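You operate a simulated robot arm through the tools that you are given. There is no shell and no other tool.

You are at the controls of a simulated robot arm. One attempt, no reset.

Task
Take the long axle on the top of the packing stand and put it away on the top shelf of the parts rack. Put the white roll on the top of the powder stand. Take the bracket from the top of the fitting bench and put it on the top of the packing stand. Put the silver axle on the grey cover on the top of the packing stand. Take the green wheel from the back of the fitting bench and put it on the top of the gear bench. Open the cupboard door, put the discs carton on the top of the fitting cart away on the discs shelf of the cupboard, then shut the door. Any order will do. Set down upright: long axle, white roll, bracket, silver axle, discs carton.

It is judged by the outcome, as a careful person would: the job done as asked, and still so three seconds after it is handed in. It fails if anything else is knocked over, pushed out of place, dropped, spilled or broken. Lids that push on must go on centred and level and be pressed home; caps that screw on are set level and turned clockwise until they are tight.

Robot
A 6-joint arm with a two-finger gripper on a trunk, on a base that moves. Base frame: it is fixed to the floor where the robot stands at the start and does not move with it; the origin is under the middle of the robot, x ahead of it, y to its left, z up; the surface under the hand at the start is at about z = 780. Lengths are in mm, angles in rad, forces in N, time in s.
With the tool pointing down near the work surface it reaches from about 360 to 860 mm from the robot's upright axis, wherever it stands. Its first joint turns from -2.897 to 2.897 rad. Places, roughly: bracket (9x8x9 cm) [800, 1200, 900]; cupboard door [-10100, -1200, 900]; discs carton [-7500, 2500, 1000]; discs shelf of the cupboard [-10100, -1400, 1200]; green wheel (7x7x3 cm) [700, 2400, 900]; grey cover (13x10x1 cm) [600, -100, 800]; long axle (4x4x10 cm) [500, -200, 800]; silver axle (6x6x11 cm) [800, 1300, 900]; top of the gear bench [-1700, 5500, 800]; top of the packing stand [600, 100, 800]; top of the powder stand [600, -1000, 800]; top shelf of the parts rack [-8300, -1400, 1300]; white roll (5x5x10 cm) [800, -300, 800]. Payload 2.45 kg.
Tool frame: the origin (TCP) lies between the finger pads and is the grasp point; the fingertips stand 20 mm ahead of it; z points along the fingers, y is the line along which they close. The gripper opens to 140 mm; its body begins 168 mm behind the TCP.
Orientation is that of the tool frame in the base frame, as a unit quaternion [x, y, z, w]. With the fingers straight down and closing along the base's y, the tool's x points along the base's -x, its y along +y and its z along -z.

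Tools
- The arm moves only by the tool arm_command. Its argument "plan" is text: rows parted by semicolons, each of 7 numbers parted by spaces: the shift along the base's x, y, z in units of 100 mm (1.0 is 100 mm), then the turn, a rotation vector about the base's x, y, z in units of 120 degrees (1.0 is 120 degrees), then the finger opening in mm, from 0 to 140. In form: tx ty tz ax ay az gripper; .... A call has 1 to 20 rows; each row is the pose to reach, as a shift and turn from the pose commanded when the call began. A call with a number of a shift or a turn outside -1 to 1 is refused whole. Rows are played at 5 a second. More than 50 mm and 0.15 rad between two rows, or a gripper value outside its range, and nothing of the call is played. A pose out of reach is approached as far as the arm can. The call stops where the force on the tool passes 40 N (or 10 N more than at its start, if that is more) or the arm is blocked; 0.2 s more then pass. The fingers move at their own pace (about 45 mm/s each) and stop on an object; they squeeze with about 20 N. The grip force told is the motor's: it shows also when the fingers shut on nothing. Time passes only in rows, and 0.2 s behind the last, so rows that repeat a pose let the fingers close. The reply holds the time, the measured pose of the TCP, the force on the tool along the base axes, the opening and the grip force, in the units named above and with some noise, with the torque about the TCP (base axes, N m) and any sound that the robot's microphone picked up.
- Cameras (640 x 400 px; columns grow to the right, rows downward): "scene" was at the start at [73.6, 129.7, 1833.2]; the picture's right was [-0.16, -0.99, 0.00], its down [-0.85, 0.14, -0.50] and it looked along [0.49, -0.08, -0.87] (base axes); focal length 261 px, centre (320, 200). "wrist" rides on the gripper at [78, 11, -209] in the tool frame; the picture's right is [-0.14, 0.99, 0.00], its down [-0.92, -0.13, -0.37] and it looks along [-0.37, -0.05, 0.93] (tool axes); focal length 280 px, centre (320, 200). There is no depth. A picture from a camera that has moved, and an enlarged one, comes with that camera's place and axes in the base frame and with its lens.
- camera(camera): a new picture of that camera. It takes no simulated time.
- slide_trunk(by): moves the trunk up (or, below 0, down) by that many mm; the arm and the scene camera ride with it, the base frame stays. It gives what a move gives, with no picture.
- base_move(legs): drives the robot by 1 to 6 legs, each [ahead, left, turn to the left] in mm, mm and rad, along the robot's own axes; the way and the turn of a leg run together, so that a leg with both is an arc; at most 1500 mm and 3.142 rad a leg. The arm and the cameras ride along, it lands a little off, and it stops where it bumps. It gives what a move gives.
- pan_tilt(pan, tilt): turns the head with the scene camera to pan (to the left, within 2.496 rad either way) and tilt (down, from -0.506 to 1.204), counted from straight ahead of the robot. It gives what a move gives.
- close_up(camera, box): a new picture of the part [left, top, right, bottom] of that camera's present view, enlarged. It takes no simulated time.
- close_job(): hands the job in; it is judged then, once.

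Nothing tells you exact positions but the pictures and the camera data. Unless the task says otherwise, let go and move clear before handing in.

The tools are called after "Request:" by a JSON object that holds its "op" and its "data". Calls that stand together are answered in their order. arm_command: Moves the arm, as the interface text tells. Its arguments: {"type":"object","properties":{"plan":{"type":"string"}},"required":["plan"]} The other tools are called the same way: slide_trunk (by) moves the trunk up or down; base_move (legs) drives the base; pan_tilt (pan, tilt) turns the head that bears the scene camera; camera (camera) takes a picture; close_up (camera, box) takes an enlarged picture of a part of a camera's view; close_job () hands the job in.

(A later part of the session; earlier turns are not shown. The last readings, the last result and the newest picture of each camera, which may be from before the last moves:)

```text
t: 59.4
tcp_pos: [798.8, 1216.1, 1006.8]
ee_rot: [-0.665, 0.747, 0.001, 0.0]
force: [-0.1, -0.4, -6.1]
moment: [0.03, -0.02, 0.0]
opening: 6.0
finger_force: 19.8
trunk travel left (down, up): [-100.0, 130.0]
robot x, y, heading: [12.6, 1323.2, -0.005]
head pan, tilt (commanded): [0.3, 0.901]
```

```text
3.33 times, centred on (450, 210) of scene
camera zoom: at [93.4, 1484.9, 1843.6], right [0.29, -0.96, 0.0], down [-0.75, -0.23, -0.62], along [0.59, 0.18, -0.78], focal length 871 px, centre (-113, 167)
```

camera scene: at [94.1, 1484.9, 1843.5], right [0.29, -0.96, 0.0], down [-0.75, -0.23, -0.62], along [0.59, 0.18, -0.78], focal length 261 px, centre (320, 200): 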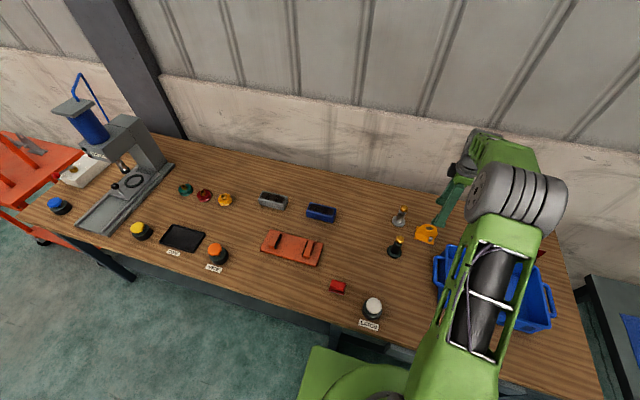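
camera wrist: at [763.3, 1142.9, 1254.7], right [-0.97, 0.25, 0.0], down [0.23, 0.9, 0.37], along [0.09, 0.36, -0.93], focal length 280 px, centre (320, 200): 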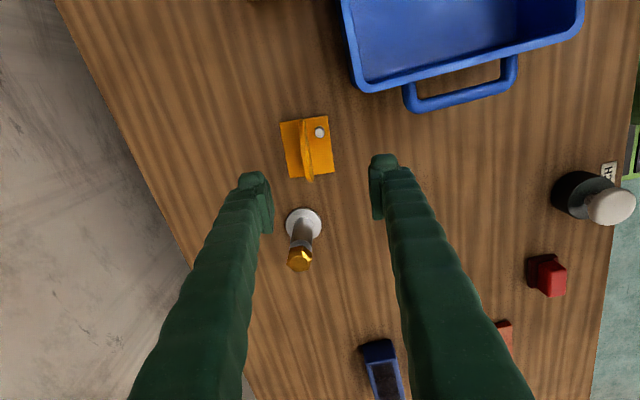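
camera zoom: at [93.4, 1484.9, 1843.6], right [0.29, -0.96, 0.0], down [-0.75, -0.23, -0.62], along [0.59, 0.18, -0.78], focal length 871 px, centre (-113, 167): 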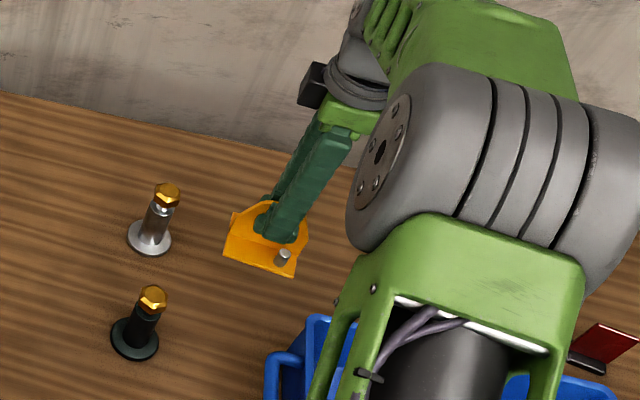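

The bracket hangs steady. I'll lift higher, back away from the bench and drive to the packing stand, aiming for the free area near (480, 0).

Request:
{"op": "arm_command", "data": {"plan": "0 0 0.4 0 0 0 0; 0 0 0.8 0 0 0 0; 0 0 1.0 0 0 0 0"}}

Request:
{"op": "base_move", "data": {"legs": [[-315, 0, 0], [0, -1216, 0]]}}

Request:
{"op": "camera", "data": {"camera": "wrist"}}

Request:
{"op": "pan_tilt", "data": {"pan": 0.2, "tilt": 1.0}}

Request:
{"op": "camera", "data": {"camera": "scene"}}

```text
t: 60.2
tcp_pos: [799.2, 1217.4, 1106.7]
ee_rot: [-0.664, 0.747, 0.0, 0.0]
force: [-0.9, 0.1, -5.3]
moment: [0.0, 0.01, 0.03]
opening: 6.1
finger_force: 20.2
trunk travel left (down, up): [-100.0, 130.0]
robot x, y, heading: [19.4, 1322.3, -0.005]
head pan, tilt (commanded): [0.3, 0.901]
```

```text
t: 72.8
tcp_pos: [482.8, 5.5, 1105.1]
ee_rot: [-0.664, 0.747, 0.0, 0.0]
force: [0.2, 0.2, -5.2]
moment: [0.01, -0.04, 0.0]
opening: 6.1
finger_force: 20.1
trunk travel left (down, up): [-100.0, 130.0]
robot x, y, heading: [-301.1, 111.9, -0.003]
head pan, tilt (commanded): [0.3, 0.901]
```

```text
taken
camera wrist: at [464.3, -69.8, 1313.9], right [-0.97, 0.25, 0.0], down [0.23, 0.9, 0.37], along [0.09, 0.36, -0.93], focal length 280 px, centre (320, 200)
```

wrist: 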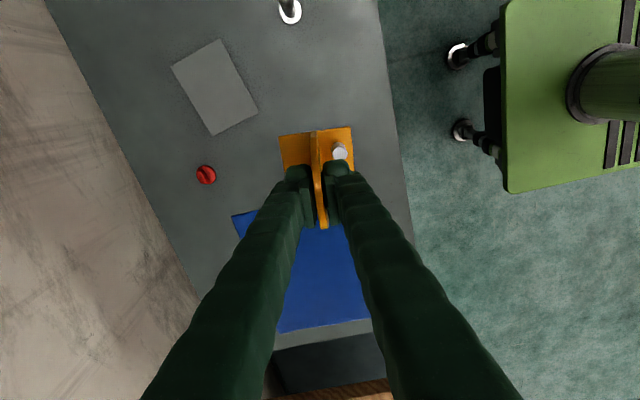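

```text
t: 73.5
tcp_pos: [484.3, 6.2, 1105.3]
ee_rot: [-0.665, 0.747, 0.0, 0.0]
force: [0.6, 0.3, -6.0]
moment: [0.01, 0.03, 0.0]
opening: 5.9
finger_force: 19.5
trunk travel left (down, up): [-100.0, 130.0]
robot x, y, heading: [-304.5, 108.6, 0.003]
head pan, tilt (commanded): [0.201, 1.0]
```

```text
taken
camera scene: at [-225.8, 264.8, 1836.3], right [0.2, -0.98, 0.0], down [-0.82, -0.17, -0.54], along [0.53, 0.11, -0.84], focal length 261 px, centre (320, 200)
```

scene: 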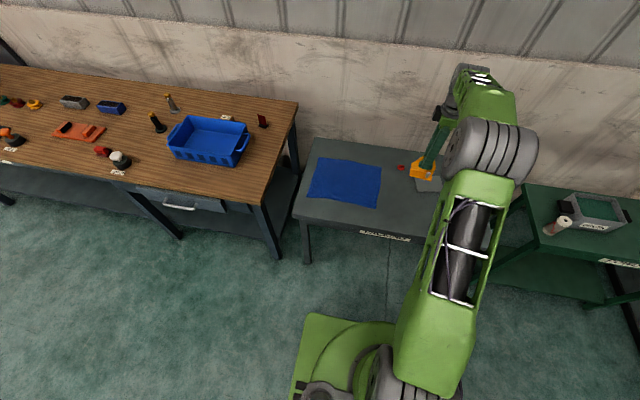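

The bracket hangs above free table at about (484, 6), clear of cloth, knob, cover and axle. Lowering.

Request:
{"op": "arm_command", "data": {"plan": "0 0 -0.4 0 0 0 0; 0 0 -0.8 0 0 0 0; 0 0 -1.0 0 0 0 0"}}

Request:
{"op": "arm_command", "data": {"plan": "0 0 -0.4 0 0 0 0; 0 0 -0.8 0 0 0 0; 0 0 -1.0 0 0 0 0"}}

Request:
{"op": "arm_command", "data": {"plan": "0 0 -0.2 0 0 0 0; 0 0 -0.4 0 0 0 0; 0 0 -0.52 0 0 0 0; 0 0 -0.52 0 0 0 0"}}

Request:
{"op": "close_up", "data": {"camera": "scene", "box": [370, 130, 470, 220]}}

Request:
{"op": "camera", "data": {"camera": "wrist"}}

```text
t: 74.3
tcp_pos: [484.2, 6.8, 1005.8]
ee_rot: [-0.665, 0.747, 0.0, 0.0]
force: [0.7, -0.5, -4.9]
moment: [-0.02, -0.03, -0.02]
opening: 5.8
finger_force: 19.9
trunk travel left (down, up): [-100.0, 130.0]
robot x, y, heading: [-301.3, 109.9, 0.001]
head pan, tilt (commanded): [0.201, 1.0]
```

```text
t: 75.1
tcp_pos: [484.4, 5.8, 906.5]
ee_rot: [-0.664, 0.748, 0.0, 0.0]
force: [0.2, 0.1, -4.8]
moment: [0.02, 0.02, -0.01]
opening: 6.1
finger_force: 20.3
trunk travel left (down, up): [-100.0, 130.0]
robot x, y, heading: [-300.6, 110.5, -0.002]
head pan, tilt (commanded): [0.201, 1.0]
```

```text
t: 76.1
tcp_pos: [482.9, 6.6, 853.8]
ee_rot: [-0.664, 0.747, 0.0, 0.0]
force: [-0.6, 0.2, -5.3]
moment: [0.02, 0.0, -0.01]
opening: 5.9
finger_force: 19.5
trunk travel left (down, up): [-100.0, 130.0]
robot x, y, heading: [-303.5, 118.8, 0.0]
head pan, tilt (commanded): [0.201, 1.0]
```

```text
4.44 times, centred on (420, 175) of scene
camera zoom: at [-225.8, 264.8, 1836.3], right [0.2, -0.98, 0.0], down [-0.82, -0.17, -0.54], along [0.53, 0.11, -0.84], focal length 1162 px, centre (-124, 311)
```

zoom: 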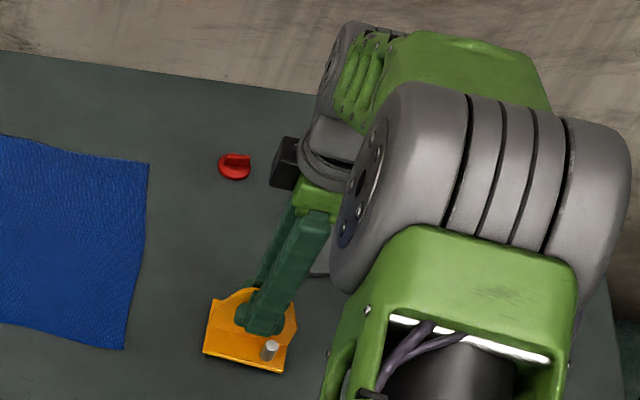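

```text
taken
camera wrist: at [463.8, -69.2, 1061.9], right [-0.97, 0.25, 0.0], down [0.23, 0.9, 0.37], along [0.09, 0.36, -0.93], focal length 280 px, centre (320, 200)
```

wrist: 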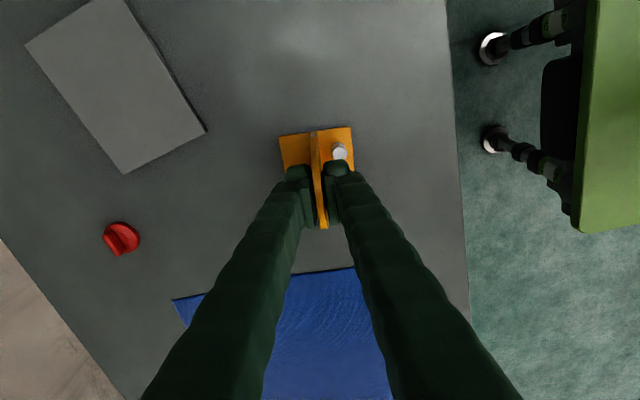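

Request:
{"op": "arm_command", "data": {"plan": "0 0 -0.04 0 0 0 0; 0 0 -0.08 0 0 0 0; 0 0 -0.11 0 0 0 0; 0 0 -0.11 0 0 0 0"}}

Request:
{"op": "arm_command", "data": {"plan": "0 0 -0.02 0 0 0 0; 0 0 -0.03 0 0 0 0; 0 0 -0.03 0 0 0 0"}}

```text
t: 77.1
tcp_pos: [483.6, 6.8, 847.2]
ee_rot: [-0.665, 0.747, -0.002, 0.001]
force: [-2.3, 2.0, 18.8]
moment: [-0.01, 0.04, -0.01]
opening: 5.7
finger_force: 20.3
trunk travel left (down, up): [-100.0, 130.0]
robot x, y, heading: [-301.7, 109.6, 0.0]
head pan, tilt (commanded): [0.201, 1.0]
```

```text
t: 77.9
tcp_pos: [484.5, 6.9, 843.7]
ee_rot: [-0.665, 0.746, -0.001, 0.002]
force: [1.3, 2.7, 32.2]
moment: [0.02, -0.02, 0.11]
opening: 6.3
finger_force: 20.4
trunk travel left (down, up): [-100.0, 130.0]
robot x, y, heading: [-302.2, 113.4, -0.001]
head pan, tilt (commanded): [0.201, 1.0]
```

Contact reached (the bracket is seated). I'll relieve the press, open the fingers and rise.

Request:
{"op": "arm_command", "data": {"plan": "0 0 0.02 0 0 0 0; 0 0 0.035 0 0 0 0; 0 0 0.035 0 0 0 0"}}

Request:
{"op": "arm_command", "data": {"plan": "0 0 0 0 0 0 20; 0 0 0 0 0 0 40; 0 0 0 0 0 0 40; 0 0 0.1 0 0 0 40; 0 0 0.4 0 0 0 40; 0 0 0.8 0 0 0 60; 0 0 1.0 0 0 0 80"}}

Request:
{"op": "camera", "data": {"camera": "wrist"}}

Request:
{"op": "close_up", "data": {"camera": "scene", "box": [370, 130, 470, 220]}}

```text
t: 78.7
tcp_pos: [483.2, 6.6, 843.4]
ee_rot: [-0.665, 0.747, 0.0, 0.0]
force: [6.7, 1.7, 11.6]
moment: [-0.02, -0.09, 0.03]
opening: 5.9
finger_force: 20.2
trunk travel left (down, up): [-100.0, 130.0]
robot x, y, heading: [-301.6, 109.5, 0.001]
head pan, tilt (commanded): [0.201, 1.0]
```

```text
t: 80.3
tcp_pos: [482.7, 6.0, 944.6]
ee_rot: [-0.664, 0.748, -0.001, 0.0]
force: [-0.7, -0.2, -0.9]
moment: [-0.03, -0.02, 0.01]
opening: 80.0
finger_force: 0.0
trunk travel left (down, up): [-100.0, 130.0]
robot x, y, heading: [-305.2, 112.0, -0.001]
head pan, tilt (commanded): [0.201, 1.0]
```

```text
taken
camera wrist: at [463.3, -69.5, 1152.8], right [-0.97, 0.25, 0.0], down [0.23, 0.9, 0.37], along [0.09, 0.36, -0.93], focal length 280 px, centre (320, 200)
```

wrist: 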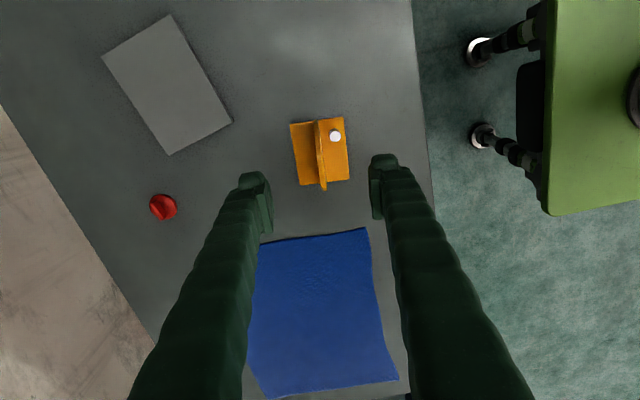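

```text
4.44 times, centred on (420, 175) of scene
camera zoom: at [-226.7, 264.9, 1836.3], right [0.2, -0.98, 0.0], down [-0.82, -0.17, -0.54], along [0.53, 0.11, -0.84], focal length 1162 px, centre (-124, 311)
```

zoom: 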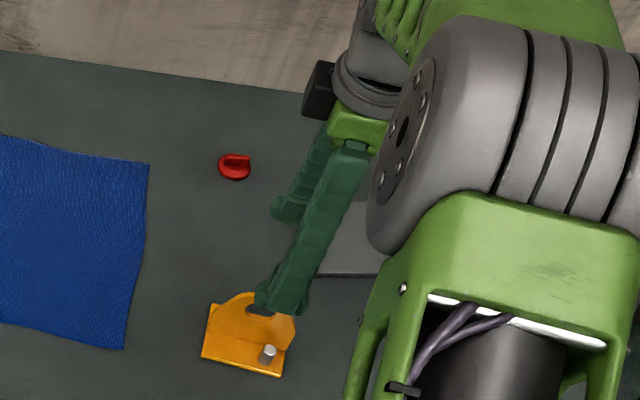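

The bracket stands upright on the packing stand. Now I raise the arm and go back to the fitting bench for the silver axle near (836, 1340).

Request:
{"op": "arm_command", "data": {"plan": "0 0 0.4 0 0 0 100; 0 0 0.8 0 0 0 120; 0 0 1.0 0 0 0 120"}}

Request:
{"op": "arm_command", "data": {"plan": "0 0 0.4 0 0 0 120; 0 0 0.6 0 0 0 120"}}

Request:
{"op": "base_move", "data": {"legs": [[0, 1334, 0], [305, 0, 0]]}}

Request:
{"op": "camera", "data": {"camera": "wrist"}}

Request:
{"op": "camera", "data": {"camera": "scene"}}

```text
t: 81.1
tcp_pos: [483.3, 7.4, 1043.5]
ee_rot: [-0.665, 0.747, 0.001, 0.0]
force: [0.4, 0.4, -0.6]
moment: [-0.03, -0.01, 0.0]
opening: 120.2
finger_force: 0.0
trunk travel left (down, up): [-100.0, 130.0]
robot x, y, heading: [-302.8, 113.9, -0.005]
head pan, tilt (commanded): [0.201, 1.0]
```

```text
t: 81.7
tcp_pos: [483.1, 7.2, 1103.9]
ee_rot: [-0.665, 0.747, -0.001, 0.0]
force: [0.1, 0.3, 0.2]
moment: [-0.02, 0.0, 0.01]
opening: 120.1
finger_force: 0.1
trunk travel left (down, up): [-100.0, 130.0]
robot x, y, heading: [-306.5, 107.4, 0.001]
head pan, tilt (commanded): [0.201, 1.0]
```

```text
t: 95.3
tcp_pos: [785.2, 1349.5, 1103.2]
ee_rot: [-0.668, 0.744, 0.0, 0.0]
force: [0.0, 1.5, -0.4]
moment: [-0.01, 0.08, 0.0]
opening: 120.1
finger_force: 0.2
trunk travel left (down, up): [-100.0, 130.0]
robot x, y, heading: [0.5, 1448.2, 0.006]
head pan, tilt (commanded): [0.201, 1.0]
```

```text
taken
camera wrist: at [766.4, 1273.5, 1311.4], right [-0.97, 0.24, 0.0], down [0.23, 0.9, 0.37], along [0.09, 0.36, -0.93], focal length 280 px, centre (320, 200)
```

wrist: 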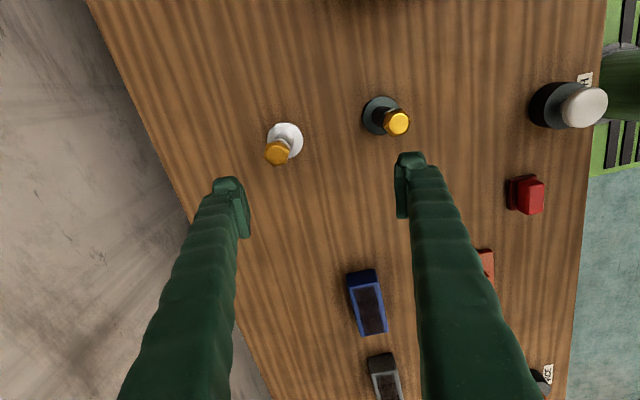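

```text
taken
camera scene: at [74.3, 1602.4, 1836.2], right [0.21, -0.98, 0.0], down [-0.82, -0.17, -0.54], along [0.53, 0.11, -0.84], focal length 261 px, centre (320, 200)
```

scene: 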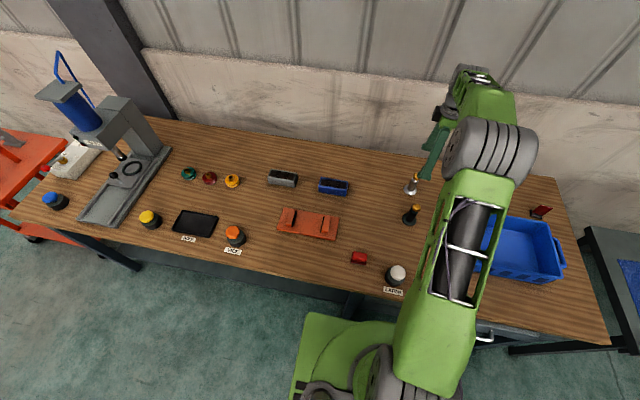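

The silver axle is at about (840, 1337). I'll nudge the base ahead 20 mm, then move over it and descend partway.

Request:
{"op": "base_move", "data": {"legs": [[22, 0, -0.006]]}}

Request:
{"op": "camera", "data": {"camera": "wrist"}}

```text
t: 96.1
tcp_pos: [807.2, 1345.9, 1102.0]
ee_rot: [-0.664, 0.748, 0.001, -0.001]
force: [0.1, 0.2, -0.3]
moment: [0.02, 0.06, 0.0]
opening: 120.2
finger_force: 0.0
trunk travel left (down, up): [-100.0, 130.0]
robot x, y, heading: [20.8, 1447.8, -0.001]
head pan, tilt (commanded): [0.201, 1.0]
```

```text
taken
camera wrist: at [788.0, 1268.9, 1310.6], right [-0.97, 0.25, 0.0], down [0.23, 0.9, 0.37], along [0.09, 0.36, -0.93], focal length 280 px, centre (320, 200)
```

wrist: 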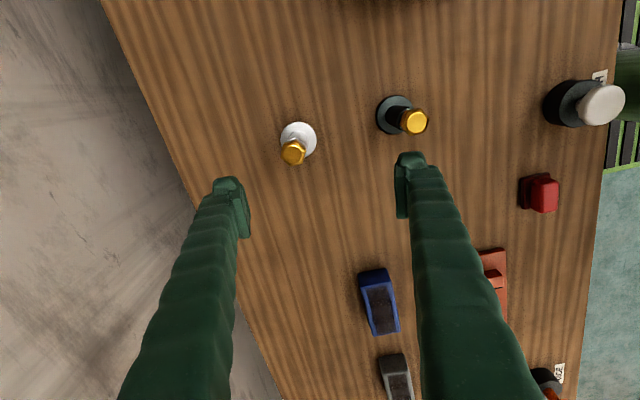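

Request:
{"op": "arm_command", "data": {"plan": "0.34 -0.09 0 0 0 0 120; 0.34 -0.09 -0.4 0 0 0 110; 0.34 -0.09 -0.8 0 0 0 100; 0.34 -0.09 -1.0 0 0 0 100"}}

Request:
{"op": "camera", "data": {"camera": "wrist"}}

```text
t: 97.1
tcp_pos: [839.7, 1335.6, 1003.4]
ee_rot: [-0.665, 0.747, 0.0, 0.001]
force: [-0.1, 0.8, 0.5]
moment: [0.02, 0.0, 0.0]
opening: 100.2
finger_force: 0.1
trunk travel left (down, up): [-100.0, 130.0]
robot x, y, heading: [19.3, 1451.2, 0.001]
head pan, tilt (commanded): [0.201, 1.0]
```

```text
taken
camera wrist: at [820.1, 1260.0, 1210.9], right [-0.97, 0.25, 0.0], down [0.23, 0.9, 0.37], along [0.09, 0.36, -0.93], focal length 280 px, centre (320, 200)
```

wrist: 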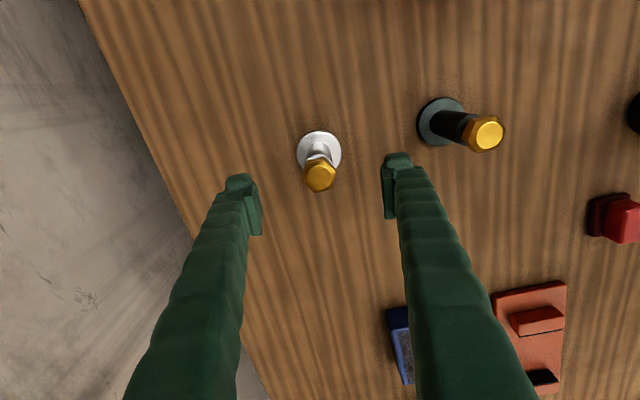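

Well centred. Descending to the shaft and closing on it below the collar and nut.

Request:
{"op": "arm_command", "data": {"plan": "0 0.015 -0.4 0 0 0 100; 0 0.015 -0.8 0 0 0 100; 0 0.015 -1.0 0 0 0 100"}}

Request:
{"op": "camera", "data": {"camera": "wrist"}}

Request:
{"op": "close_up", "data": {"camera": "scene", "box": [370, 120, 490, 220]}}

```text
t: 97.9
tcp_pos: [838.3, 1337.5, 902.2]
ee_rot: [-0.665, 0.747, 0.0, 0.0]
force: [-0.3, 0.0, 0.2]
moment: [-0.02, 0.0, -0.01]
opening: 100.1
finger_force: 0.1
trunk travel left (down, up): [-100.0, 130.0]
robot x, y, heading: [20.3, 1444.7, -0.002]
head pan, tilt (commanded): [0.201, 1.0]
```

```text
taken
camera wrist: at [820.1, 1260.9, 1111.2], right [-0.97, 0.25, 0.0], down [0.23, 0.9, 0.37], along [0.09, 0.36, -0.93], focal length 280 px, centre (320, 200)
```

wrist: 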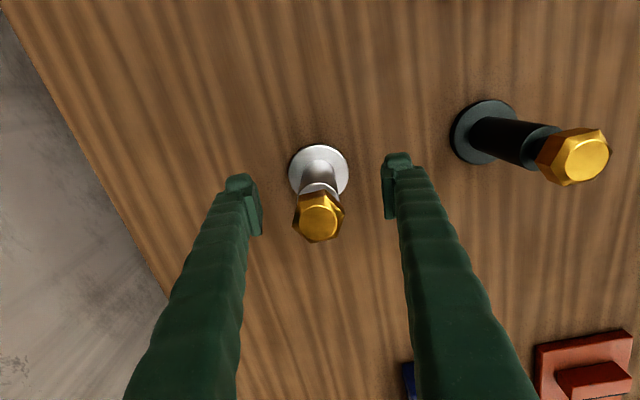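

```text
4.00 times, centred on (430, 170) of scene
camera zoom: at [96.2, 1602.0, 1836.3], right [0.2, -0.98, 0.0], down [-0.82, -0.17, -0.54], along [0.53, 0.11, -0.84], focal length 1045 px, centre (-120, 320)
```

zoom: 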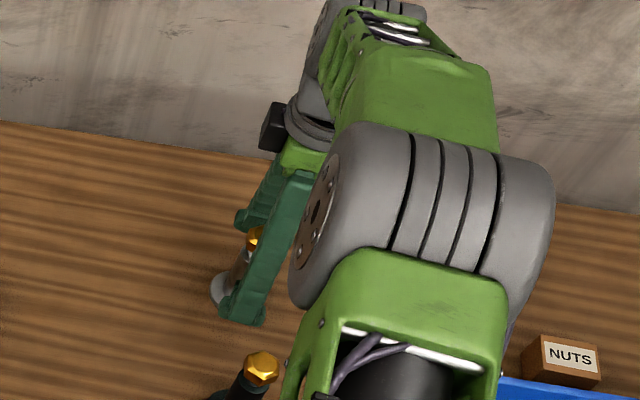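

Request:
{"op": "arm_command", "data": {"plan": "0.01 0 -0.08 0 0 0 100; 0.01 0 -0.08 0 0 0 70; 0.01 0 -0.08 0 0 0 40; 0.01 0 -0.08 0 0 0 10; 0.01 0 -0.08 0 0 0 10; 0.01 0 -0.08 0 0 0 10; 0.01 0 -0.08 0 0 0 10; 0.01 0 -0.08 0 0 0 10"}}

Request:
{"op": "camera", "data": {"camera": "wrist"}}

```text
t: 99.7
tcp_pos: [840.0, 1335.6, 895.2]
ee_rot: [-0.665, 0.747, 0.0, 0.0]
force: [2.2, 0.6, 0.5]
moment: [0.03, -0.04, 0.0]
opening: 30.6
finger_force: 20.5
trunk travel left (down, up): [-100.0, 130.0]
robot x, y, heading: [22.0, 1449.3, 0.002]
head pan, tilt (commanded): [0.201, 1.0]
```

```text
taken
camera wrist: at [821.3, 1261.1, 1103.3], right [-0.97, 0.25, 0.0], down [0.23, 0.9, 0.37], along [0.09, 0.36, -0.93], focal length 280 px, centre (320, 200)
```

wrist: 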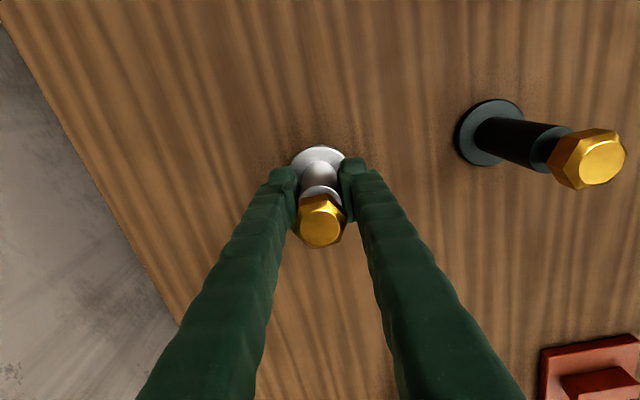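

Held at 30.6 mm. Lifting straight up, then checking.

Request:
{"op": "arm_command", "data": {"plan": "0 0 0.1 0 0 0 10; 0 0 0.3 0 0 0 10; 0 0 0.6 0 0 0 10; 0 0 1.0 0 0 0 10"}}

Request:
{"op": "camera", "data": {"camera": "wrist"}}

Request:
{"op": "arm_command", "data": {"plan": "0 0 0.4 0 0 0 10; 0 0 0.8 0 0 0 10; 0 0 1.0 0 0 0 10"}}

Request:
{"op": "base_move", "data": {"legs": [[-198, 0, 0], [0, -1450, 0]]}}

Request:
{"op": "camera", "data": {"camera": "wrist"}}

Request:
{"op": "camera", "data": {"camera": "scene"}}

```text
t: 100.7
tcp_pos: [841.1, 1336.5, 993.9]
ee_rot: [-0.665, 0.747, 0.0, 0.0]
force: [-0.6, 0.9, -8.2]
moment: [-0.01, -0.04, 0.0]
opening: 30.8
finger_force: 20.3
trunk travel left (down, up): [-100.0, 130.0]
robot x, y, heading: [20.9, 1449.6, 0.001]
head pan, tilt (commanded): [0.201, 1.0]
```

```text
taken
camera wrist: at [821.8, 1261.0, 1203.3], right [-0.97, 0.25, 0.0], down [0.23, 0.9, 0.37], along [0.09, 0.36, -0.93], focal length 280 px, centre (320, 200)
```

wrist: 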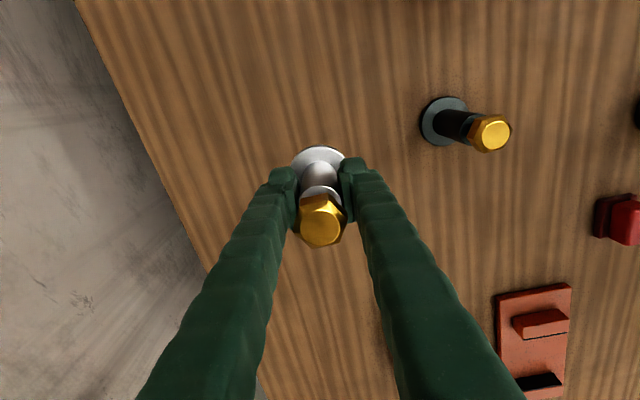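

```text
t: 101.5
tcp_pos: [842.4, 1336.6, 1094.8]
ee_rot: [-0.666, 0.746, 0.0, -0.001]
force: [-0.3, 0.5, -7.7]
moment: [0.03, -0.01, 0.0]
opening: 30.8
finger_force: 19.9
trunk travel left (down, up): [-100.0, 130.0]
robot x, y, heading: [19.9, 1443.5, 0.001]
head pan, tilt (commanded): [0.201, 1.0]
```

```text
t: 115.5
tcp_pos: [654.8, -102.7, 1095.1]
ee_rot: [-0.67, 0.742, 0.001, -0.001]
force: [0.0, 0.8, -7.8]
moment: [0.04, 0.01, -0.01]
opening: 31.0
finger_force: 19.7
trunk travel left (down, up): [-100.0, 130.0]
robot x, y, heading: [-166.9, -4.6, 0.016]
head pan, tilt (commanded): [0.201, 1.0]
```

```text
taken
camera wrist: at [636.4, -179.5, 1303.5], right [-0.97, 0.24, 0.0], down [0.22, 0.9, 0.37], along [0.09, 0.36, -0.93], focal length 280 px, centre (320, 200)
```

wrist: 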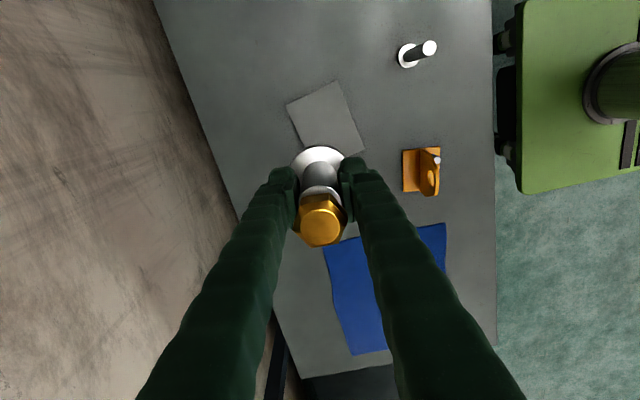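

```text
taken
camera scene: at [-93.4, 153.6, 1836.2], right [0.21, -0.98, 0.0], down [-0.82, -0.18, -0.54], along [0.53, 0.11, -0.84], focal length 261 px, centre (320, 200)
```

scene: 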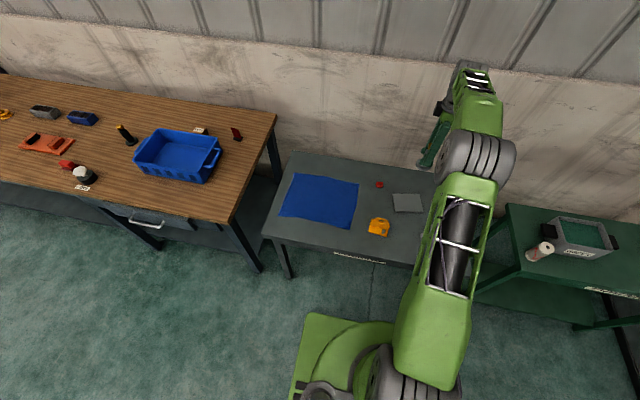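

The cover's centre is about (641, -113). I'll shift over it and lower to just above.

Request:
{"op": "arm_command", "data": {"plan": "-0.13 -0.11 0 0 0 0 10; -0.13 -0.11 -0.4 0 0 0 10; -0.13 -0.11 -0.8 0 0 0 10; -0.13 -0.11 -1.0 0 0 0 10"}}

Request:
{"op": "arm_command", "data": {"plan": "0 0 -0.4 0 0 0 10; 0 0 -0.8 0 0 0 10; 0 0 -1.0 0 0 0 10"}}

Request:
{"op": "arm_command", "data": {"plan": "0 0 -0.2 0 0 0 10; 0 0 -0.3 0 0 0 10; 0 0 -0.3 0 0 0 10"}}

Request:
{"op": "camera", "data": {"camera": "wrist"}}

Request:
{"op": "close_up", "data": {"camera": "scene", "box": [370, 130, 470, 220]}}

```text
t: 116.5
tcp_pos: [640.6, -112.5, 995.4]
ee_rot: [-0.669, 0.743, 0.0, 0.0]
force: [-0.5, -0.5, -7.0]
moment: [0.02, -0.02, 0.01]
opening: 30.7
finger_force: 19.7
trunk travel left (down, up): [-100.0, 130.0]
robot x, y, heading: [-165.5, 0.4, 0.01]
head pan, tilt (commanded): [0.201, 1.0]
```

```text
t: 117.3
tcp_pos: [641.5, -113.8, 894.3]
ee_rot: [-0.67, 0.742, 0.002, 0.0]
force: [0.6, -0.3, -7.0]
moment: [0.02, 0.04, -0.01]
opening: 30.7
finger_force: 19.4
trunk travel left (down, up): [-100.0, 130.0]
robot x, y, heading: [-166.6, -0.1, 0.018]
head pan, tilt (commanded): [0.201, 1.0]
```

```text
t: 118.1
tcp_pos: [642.0, -114.7, 866.3]
ee_rot: [-0.67, 0.743, 0.001, -0.001]
force: [-0.3, -0.3, -7.7]
moment: [0.01, 0.01, -0.02]
opening: 30.3
finger_force: 19.6
trunk travel left (down, up): [-100.0, 130.0]
robot x, y, heading: [-172.0, -4.0, 0.008]
head pan, tilt (commanded): [0.201, 1.0]
```

```text
taken
camera wrist: at [623.3, -190.2, 1073.1], right [-0.97, 0.24, 0.0], down [0.22, 0.9, 0.37], along [0.09, 0.36, -0.93], focal length 280 px, centre (320, 200)
```

wrist: 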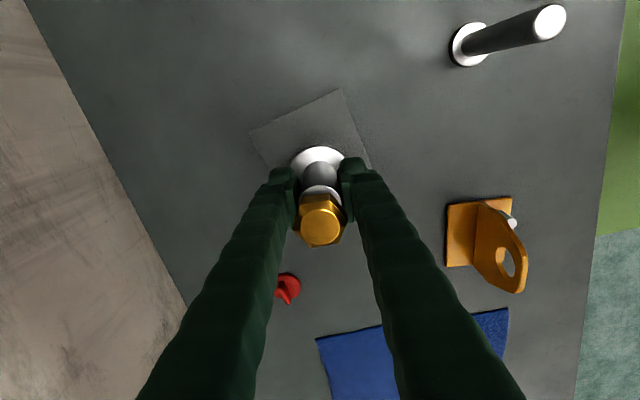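

```text
4.44 times, centred on (420, 175) of scene
camera zoom: at [-93.6, 153.7, 1836.3], right [0.21, -0.98, 0.0], down [-0.82, -0.18, -0.54], along [0.53, 0.11, -0.84], focal length 1162 px, centre (-124, 311)
```

zoom: 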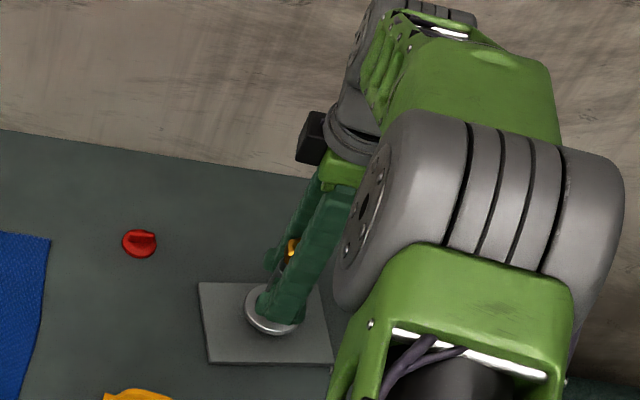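

The flange is centred over the grey cover. Lowering the last stretch gently.

Request:
{"op": "arm_command", "data": {"plan": "0 0 -0.04 0 0 0 10; 0 0 -0.08 0 0 0 10; 0 0 -0.12 0 0 0 10; 0 0 -0.12 0 0 0 10"}}

Request:
{"op": "arm_command", "data": {"plan": "0 0 -0.015 0 0 0 10; 0 0 -0.03 0 0 0 10; 0 0 -0.03 0 0 0 10"}}

```text
t: 119.1
tcp_pos: [641.1, -113.9, 853.6]
ee_rot: [-0.67, 0.743, 0.001, -0.001]
force: [-1.0, 0.5, -8.3]
moment: [0.02, 0.04, 0.0]
opening: 30.5
finger_force: 20.1
trunk travel left (down, up): [-100.0, 130.0]
robot x, y, heading: [-165.1, 0.4, 0.011]
head pan, tilt (commanded): [0.201, 1.0]
```

```text
t: 119.9
tcp_pos: [641.7, -113.7, 849.7]
ee_rot: [-0.67, 0.742, 0.0, 0.0]
force: [-0.5, 0.2, -7.4]
moment: [-0.01, -0.04, 0.03]
opening: 30.3
finger_force: 20.8
trunk travel left (down, up): [-100.0, 130.0]
robot x, y, heading: [-166.8, -3.4, 0.011]
head pan, tilt (commanded): [0.201, 1.0]
```

Request:
{"op": "arm_command", "data": {"plan": "0 0 -0.01 0 0 0 10; 0 0 -0.02 0 0 0 10; 0 0 -0.02 0 0 0 10"}}

Request:
{"op": "arm_command", "data": {"plan": "0 0 -0.01 0 0 0 10; 0 0 -0.02 0 0 0 10; 0 0 -0.02 0 0 0 10"}}

```text
t: 120.7
tcp_pos: [641.1, -113.7, 847.4]
ee_rot: [-0.67, 0.742, 0.001, -0.001]
force: [1.0, -1.9, -7.3]
moment: [-0.01, 0.02, 0.01]
opening: 30.5
finger_force: 19.9
trunk travel left (down, up): [-100.0, 130.0]
robot x, y, heading: [-165.2, -0.4, 0.015]
head pan, tilt (commanded): [0.201, 1.0]
```

```text
t: 121.5
tcp_pos: [641.3, -113.4, 846.0]
ee_rot: [-0.67, 0.743, 0.001, -0.001]
force: [0.2, 0.2, -7.4]
moment: [0.02, -0.03, 0.04]
opening: 30.3
finger_force: 19.9
trunk travel left (down, up): [-100.0, 130.0]
robot x, y, heading: [-166.9, -1.7, 0.013]
head pan, tilt (commanded): [0.201, 1.0]
```

Request:
{"op": "arm_command", "data": {"plan": "0 0 -0.01 0 0 0 10; 0 0 -0.02 0 0 0 10; 0 0 -0.02 0 0 0 10"}}

Request:
{"op": "arm_command", "data": {"plan": "0 0 -0.01 0 0 0 10; 0 0 -0.015 0 0 0 10; 0 0 -0.015 0 0 0 10"}}

```text
t: 122.3
tcp_pos: [640.1, -114.2, 845.7]
ee_rot: [-0.669, 0.743, 0.0, 0.0]
force: [-1.5, -0.3, 1.5]
moment: [0.06, 0.05, 0.07]
opening: 30.7
finger_force: 20.1
trunk travel left (down, up): [-100.0, 130.0]
robot x, y, heading: [-166.4, -5.0, 0.011]
head pan, tilt (commanded): [0.201, 1.0]
```

```text
t: 123.1
tcp_pos: [640.9, -114.4, 845.5]
ee_rot: [-0.669, 0.743, -0.001, 0.001]
force: [-2.8, 2.3, 13.7]
moment: [0.09, 0.01, 0.08]
opening: 30.4
finger_force: 20.3
trunk travel left (down, up): [-100.0, 130.0]
robot x, y, heading: [-171.1, 0.0, 0.01]
head pan, tilt (commanded): [0.201, 1.0]
```

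Seated on the cover. I'll relieve the press, open and rise straight up.

Request:
{"op": "arm_command", "data": {"plan": "0 0 0.012 0 0 0 10; 0 0 0.012 0 0 0 35; 0 0 0.012 0 0 0 60; 0 0 0.012 0 0 0 70; 0 0 0.012 0 0 0 70; 0 0 0.2 0 0 0 70; 0 0 0.6 0 0 0 70; 0 0 1.0 0 0 0 70"}}

Request:
{"op": "arm_command", "data": {"plan": "0 0 0.4 0 0 0 70; 0 0 0.8 0 0 0 70; 0 0 1.0 0 0 0 70"}}

Request:
{"op": "camera", "data": {"camera": "wrist"}}

Request:
{"op": "close_up", "data": {"camera": "scene", "box": [350, 130, 470, 240]}}

```text
t: 124.9
tcp_pos: [641.3, -113.4, 943.0]
ee_rot: [-0.67, 0.743, 0.001, 0.0]
force: [-0.2, 1.1, -0.9]
moment: [0.0, -0.01, 0.01]
opening: 70.1
finger_force: 0.0
trunk travel left (down, up): [-100.0, 130.0]
robot x, y, heading: [-168.5, -4.6, 0.015]
head pan, tilt (commanded): [0.201, 1.0]
```

```text
t: 125.7
tcp_pos: [641.7, -113.1, 1043.6]
ee_rot: [-0.67, 0.742, 0.001, 0.001]
force: [-0.1, -0.5, 0.7]
moment: [-0.02, -0.02, -0.01]
opening: 70.4
finger_force: 0.1
trunk travel left (down, up): [-100.0, 130.0]
robot x, y, heading: [-165.0, -2.6, 0.008]
head pan, tilt (commanded): [0.201, 1.0]
```

```text
taken
camera wrist: at [623.2, -190.1, 1252.1], right [-0.97, 0.24, 0.0], down [0.22, 0.9, 0.37], along [0.09, 0.36, -0.93], focal length 280 px, centre (320, 200)
```

wrist: 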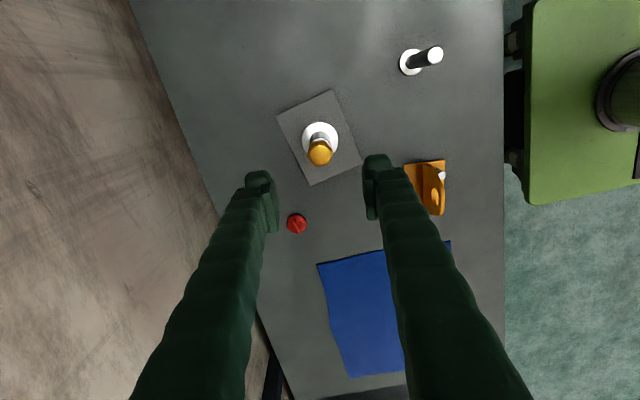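

```text
3.64 times, centred on (410, 185) of scene
camera zoom: at [-94.3, 153.8, 1836.3], right [0.21, -0.98, 0.0], down [-0.82, -0.18, -0.54], along [0.53, 0.11, -0.84], focal length 950 px, centre (-7, 254)
```

zoom: 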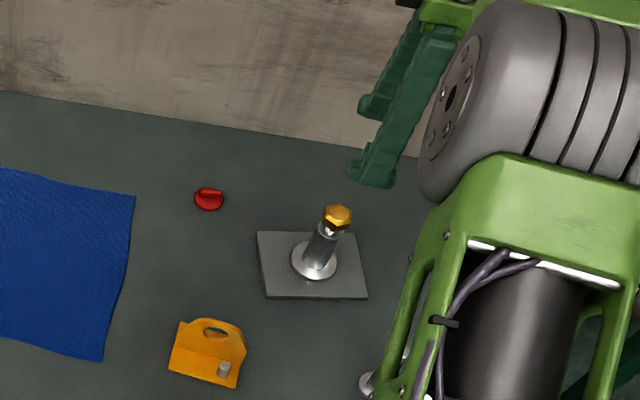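

Both are in place: the silver axle centred on the grey cover, the bracket upright. Next is the long axle; a close look first.

Request:
{"op": "close_up", "data": {"camera": "wrist", "box": [370, 20, 490, 100]}}

Request:
{"op": "pan_tilt", "data": {"pan": -0.157, "tilt": 1.045}}

Request:
{"op": "camera", "data": {"camera": "scene"}}

```text
5.00 times, centred on (430, 60) of wrist
camera zoom: at [623.2, -190.1, 1252.1], right [-0.97, 0.24, 0.0], down [0.22, 0.9, 0.37], along [0.09, 0.36, -0.93], focal length 1402 px, centre (-230, 900)
```

zoom: 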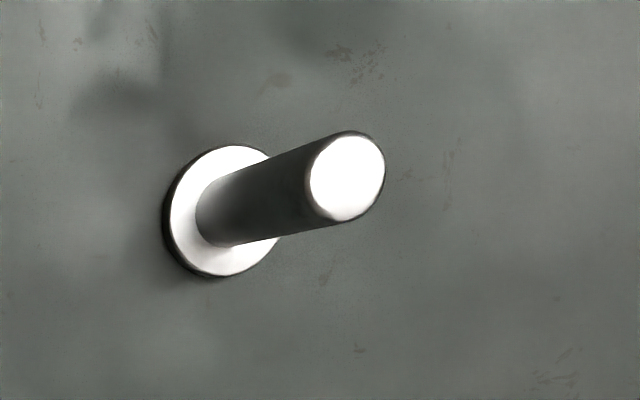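

```text
t: 126.6
tcp_pos: [642.3, -114.3, 1043.6]
ee_rot: [-0.67, 0.743, 0.0, 0.0]
force: [-0.2, -0.7, -0.3]
moment: [0.01, 0.01, 0.0]
opening: 70.0
finger_force: 0.0
trunk travel left (down, up): [-100.0, 130.0]
robot x, y, heading: [-167.2, -2.1, 0.015]
head pan, tilt (commanded): [-0.157, 1.045]
```

```text
taken
camera scene: at [-96.2, 129.5, 1833.2], right [-0.14, -0.99, 0.0], down [-0.86, 0.12, -0.5], along [0.5, -0.07, -0.87], focal length 261 px, centre (320, 200)
```

scene: 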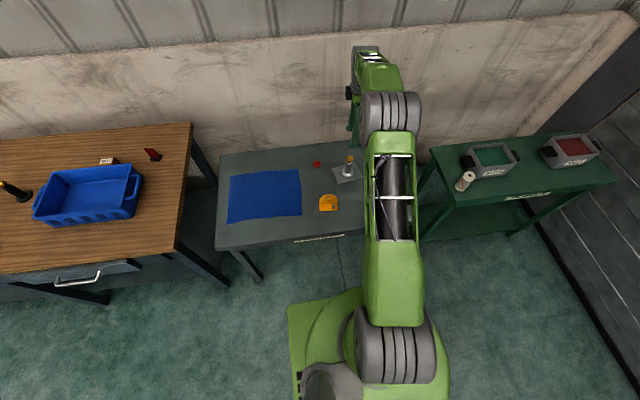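

The long axle stands at about (484, -191). I'll turn the gripper back to close along y while moving above it.

Request:
{"op": "arm_command", "data": {"plan": "-0.1 -0.08 0 0 0 -0.07 80; -0.2 -0.16 0 0 0 -0.14 90; -0.3 -0.24 0 0 0 -0.21 100; -0.4 -0.32 0 0 0 -0.28 100; -0.5 -0.4 0 0 0 -0.35 100; -0.6 -0.48 0 0 0 -0.42 100; -0.7 -0.56 0 0 0 -0.49 100; -0.8 -0.64 0 0 0 -0.56 100; -0.9 -0.71 0 0 0 -0.63 100; -1.0 -0.77 0 0 0 -0.7 100"}}

Request:
{"op": "arm_command", "data": {"plan": "-0.4 0 0 0 0 0 100; -0.58 0 -0.3 0 0 0 100; -0.58 0 -0.7 0 0 0 100"}}

Request:
{"op": "camera", "data": {"camera": "wrist"}}

```text
t: 128.8
tcp_pos: [542.0, -191.8, 1042.4]
ee_rot: [0.0, 1.0, 0.0, 0.001]
force: [-0.3, -0.5, -0.1]
moment: [0.01, -0.03, -0.01]
opening: 100.0
finger_force: 0.0
trunk travel left (down, up): [-100.0, 130.0]
robot x, y, heading: [-168.2, -0.5, 0.016]
head pan, tilt (commanded): [-0.157, 1.045]
```

```text
t: 129.6
tcp_pos: [483.9, -190.4, 972.8]
ee_rot: [-0.001, 1.0, 0.0, -0.001]
force: [0.7, 0.0, -0.1]
moment: [-0.03, 0.05, -0.01]
opening: 100.1
finger_force: 0.0
trunk travel left (down, up): [-100.0, 130.0]
robot x, y, heading: [-167.7, -3.3, 0.014]
head pan, tilt (commanded): [-0.157, 1.045]
```

```text
taken
camera wrist: at [406.1, -180.5, 1181.0], right [0.14, 0.99, 0.0], down [0.92, -0.13, 0.37], along [0.36, -0.05, -0.93], focal length 280 px, centre (320, 200)
```

wrist: 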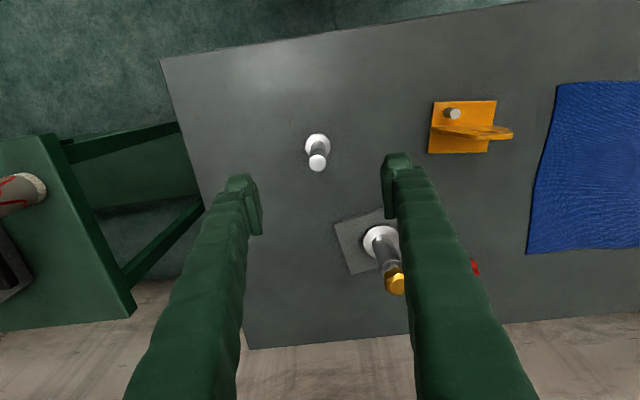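

Request:
{"op": "arm_command", "data": {"plan": "-0.02 -0.02 -0.4 0 0 0 100; -0.02 -0.02 -0.8 0 0 0 100; -0.02 -0.02 -0.9 0 0 0 100"}}

Request:
{"op": "camera", "data": {"camera": "wrist"}}

```text
t: 130.4
tcp_pos: [480.1, -192.6, 883.5]
ee_rot: [-0.001, 1.0, 0.0, 0.0]
force: [0.5, 0.2, -0.2]
moment: [0.0, -0.01, 0.01]
opening: 99.9
finger_force: 0.0
trunk travel left (down, up): [-100.0, 130.0]
robot x, y, heading: [-168.9, -1.8, 0.014]
head pan, tilt (commanded): [-0.157, 1.045]
```

```text
taken
camera wrist: at [403.3, -182.5, 1091.7], right [0.14, 0.99, 0.0], down [0.92, -0.13, 0.37], along [0.37, -0.05, -0.93], focal length 280 px, centre (320, 200)
```

wrist: 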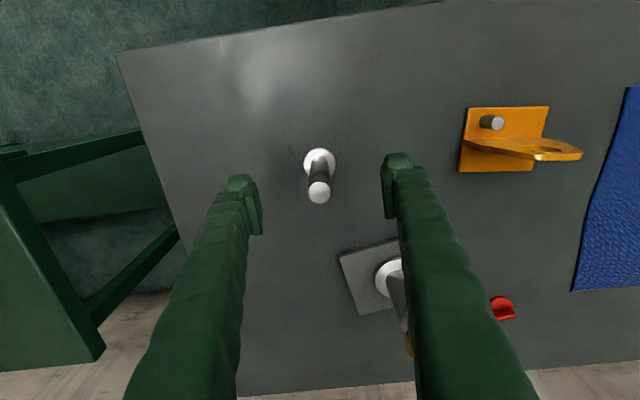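

Request:
{"op": "arm_command", "data": {"plan": "0 -0.01 -0.2 0 0 0 100; 0 -0.01 -0.36 0 0 0 100; 0 -0.01 -0.36 0 0 0 70; 0 -0.01 -0.36 0 0 0 40; 0 -0.01 -0.36 0 0 0 5; 0 -0.01 -0.36 0 0 0 5; 0 -0.01 -0.36 0 0 0 5; 0 -0.01 -0.36 0 0 0 5; 0 -0.01 -0.36 0 0 0 5"}}

Request:
{"op": "arm_command", "data": {"plan": "0 0 0.1 0 0 0 5; 0 0 0.3 0 0 0 5; 0 0 0.7 0 0 0 5; 0 0 1.0 0 0 0 5"}}

Request:
{"op": "camera", "data": {"camera": "wrist"}}

```text
t: 132.4
tcp_pos: [481.4, -194.2, 847.3]
ee_rot: [-0.001, 1.0, 0.0, 0.0]
force: [0.5, 0.5, 0.6]
moment: [-0.03, 0.0, 0.04]
opening: 18.9
finger_force: 20.1
trunk travel left (down, up): [-100.0, 130.0]
robot x, y, heading: [-169.2, -2.5, 0.013]
head pan, tilt (commanded): [-0.157, 1.045]
```

```text
t: 133.4
tcp_pos: [480.2, -193.9, 946.4]
ee_rot: [-0.001, 1.0, 0.002, 0.001]
force: [-0.3, -0.3, -3.0]
moment: [-0.03, -0.03, 0.03]
opening: 18.9
finger_force: 20.4
trunk travel left (down, up): [-100.0, 130.0]
robot x, y, heading: [-170.1, -0.8, 0.015]
head pan, tilt (commanded): [-0.157, 1.045]
```

```text
taken
camera wrist: at [403.0, -183.0, 1155.2], right [0.14, 0.99, 0.0], down [0.92, -0.13, 0.37], along [0.36, -0.05, -0.93], focal length 280 px, centre (320, 200)
```

wrist: 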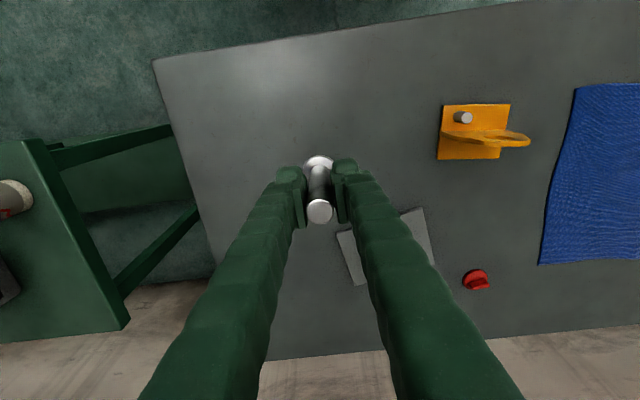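

The long axle is held securely (18.9 mm). I'll raise it, then drive backwards in stages toward the parts rack, passing south of the black floor strip and north of the yellow cart.

Request:
{"op": "arm_command", "data": {"plan": "0 0 0.4 0 0 0 5; 0 0 0.8 0 0 0 5; 0 0 1.0 0 0 0 5"}}

Request:
{"op": "arm_command", "data": {"plan": "0 0 0.4 0 0 0 5; 0 0 0.8 0 0 0 5; 0 0 1.0 0 0 0 5"}}

Request:
{"op": "base_move", "data": {"legs": [[-1400, 0, 0], [0, -350, 0]]}}

Request:
{"op": "pan_tilt", "data": {"pan": -2.49, "tilt": 0.3}}

Request:
{"op": "camera", "data": {"camera": "scene"}}

Request:
{"op": "pan_tilt", "data": {"pan": 2.49, "tilt": 0.3}}

Request:
{"op": "camera", "data": {"camera": "scene"}}

```text
t: 134.2
tcp_pos: [480.7, -192.4, 1046.1]
ee_rot: [0.0, 1.0, 0.001, -0.001]
force: [-0.3, 0.6, -3.5]
moment: [0.01, -0.02, -0.03]
opening: 18.7
finger_force: 20.4
trunk travel left (down, up): [-100.0, 130.0]
robot x, y, heading: [-167.5, -0.6, 0.013]
head pan, tilt (commanded): [-0.157, 1.045]
```

```text
t: 135.0
tcp_pos: [482.2, -192.6, 1147.4]
ee_rot: [-0.001, 1.0, 0.0, 0.0]
force: [0.2, 0.7, -2.5]
moment: [-0.01, 0.0, 0.02]
opening: 18.6
finger_force: 20.1
trunk travel left (down, up): [-100.0, 130.0]
robot x, y, heading: [-163.9, -0.9, 0.01]
head pan, tilt (commanded): [-0.157, 1.045]
```

```text
t: 145.3
tcp_pos: [-917.0, -563.8, 1145.7]
ee_rot: [-0.011, 1.0, 0.0, 0.0]
force: [-0.3, -0.5, -1.6]
moment: [0.01, 0.01, 0.0]
opening: 18.6
finger_force: 19.6
trunk travel left (down, up): [-100.0, 130.0]
robot x, y, heading: [-1571.2, -386.7, 0.035]
head pan, tilt (commanded): [-0.157, 1.045]
```

```text
t: 147.4
tcp_pos: [-917.0, -564.9, 1146.4]
ee_rot: [-0.011, 1.0, 0.0, -0.001]
force: [0.0, -0.7, -2.9]
moment: [-0.03, 0.02, -0.03]
opening: 18.4
finger_force: 19.7
trunk travel left (down, up): [-100.0, 130.0]
robot x, y, heading: [-1570.4, -385.5, 0.036]
head pan, tilt (commanded): [-2.491, 0.3]
```

```text
taken
camera scene: at [-1639.1, -304.5, 1895.8], right [-0.63, 0.77, 0.0], down [0.23, 0.19, -0.96], along [-0.74, -0.6, -0.3], focal length 261 px, centre (320, 200)
```

scene: 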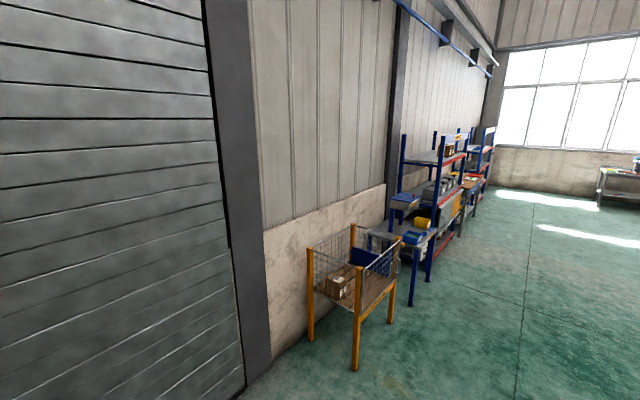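

```text
t: 151.3
tcp_pos: [-915.0, -565.3, 1146.5]
ee_rot: [-0.011, 1.0, 0.0, 0.001]
force: [0.3, -0.3, -3.0]
moment: [0.03, 0.02, -0.02]
opening: 18.8
finger_force: 20.0
trunk travel left (down, up): [-100.0, 130.0]
robot x, y, heading: [-1568.1, -384.3, 0.033]
head pan, tilt (commanded): [2.491, 0.3]
```

```text
taken
camera scene: at [-1642.8, -191.3, 1895.8], right [0.58, 0.81, 0.0], down [0.24, -0.17, -0.96], along [-0.78, 0.55, -0.3], focal length 261 px, centre (320, 200)
```

scene: 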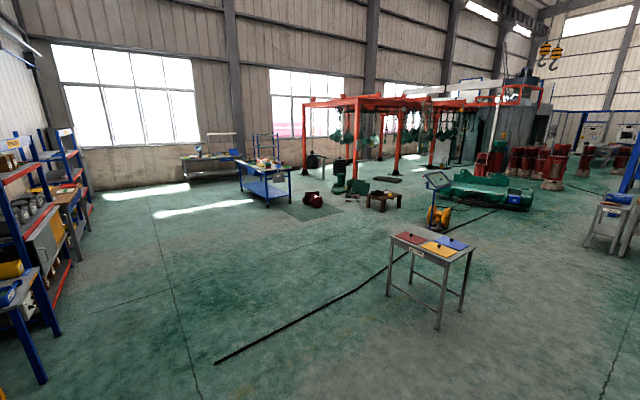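

The aisle along y≈-385 is clear (racks' fronts are near y≈-1000, the floor strip ends at y≈60). Driving backward in stages with heading corrections.

Request:
{"op": "base_move", "data": {"legs": [[0, 0, -0.035], [-1500, 0, 0], [-1300, 0, 0]]}}

Request:
{"op": "pan_tilt", "data": {"pan": -2.49, "tilt": 0.3}}

Request:
{"op": "camera", "data": {"camera": "scene"}}

Request:
{"op": "pan_tilt", "data": {"pan": 2.49, "tilt": 0.3}}

Request:
{"op": "camera", "data": {"camera": "scene"}}

```text
t: 165.3
tcp_pos: [-3720.9, -561.0, 1145.7]
ee_rot: [0.01, 1.0, 0.0, 0.0]
force: [0.0, 0.0, -3.2]
moment: [0.03, -0.02, -0.01]
opening: 18.6
finger_force: 19.9
trunk travel left (down, up): [-100.0, 130.0]
robot x, y, heading: [-4367.9, -353.4, -0.01]
head pan, tilt (commanded): [2.491, 0.3]
```

```text
t: 169.2
tcp_pos: [-3721.2, -559.3, 1145.0]
ee_rot: [0.01, 1.0, 0.0, 0.0]
force: [-0.4, -0.2, -2.3]
moment: [-0.03, 0.05, 0.02]
opening: 18.6
finger_force: 19.7
trunk travel left (down, up): [-100.0, 130.0]
robot x, y, heading: [-4367.6, -354.2, -0.009]
head pan, tilt (commanded): [-2.491, 0.3]
```

```text
taken
camera scene: at [-4432.1, -270.3, 1895.8], right [-0.6, 0.8, 0.0], down [0.24, 0.18, -0.96], along [-0.77, -0.57, -0.3], focal length 261 px, centre (320, 200)
```

scene: 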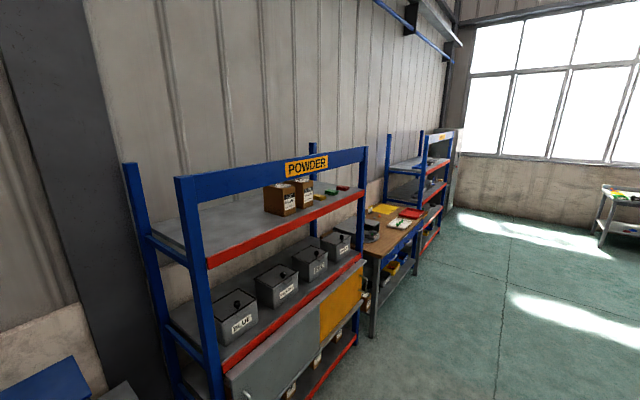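

```text
t: 173.1
tcp_pos: [-3720.2, -559.0, 1145.8]
ee_rot: [0.01, 1.0, 0.0, 0.0]
force: [-0.3, -0.6, -3.1]
moment: [0.0, 0.0, 0.01]
opening: 18.4
finger_force: 19.9
trunk travel left (down, up): [-100.0, 130.0]
robot x, y, heading: [-4366.1, -353.2, -0.01]
head pan, tilt (commanded): [2.491, 0.3]
```

```text
taken
camera scene: at [-4431.0, -157.1, 1895.8], right [0.61, 0.79, 0.0], down [0.23, -0.18, -0.96], along [-0.75, 0.59, -0.3], focal length 261 px, centre (320, 200)
```

scene: 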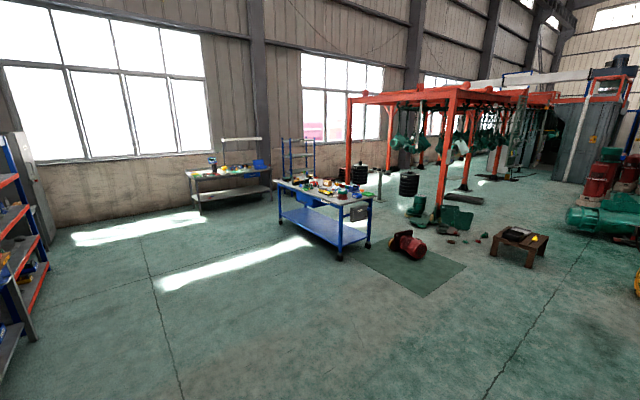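

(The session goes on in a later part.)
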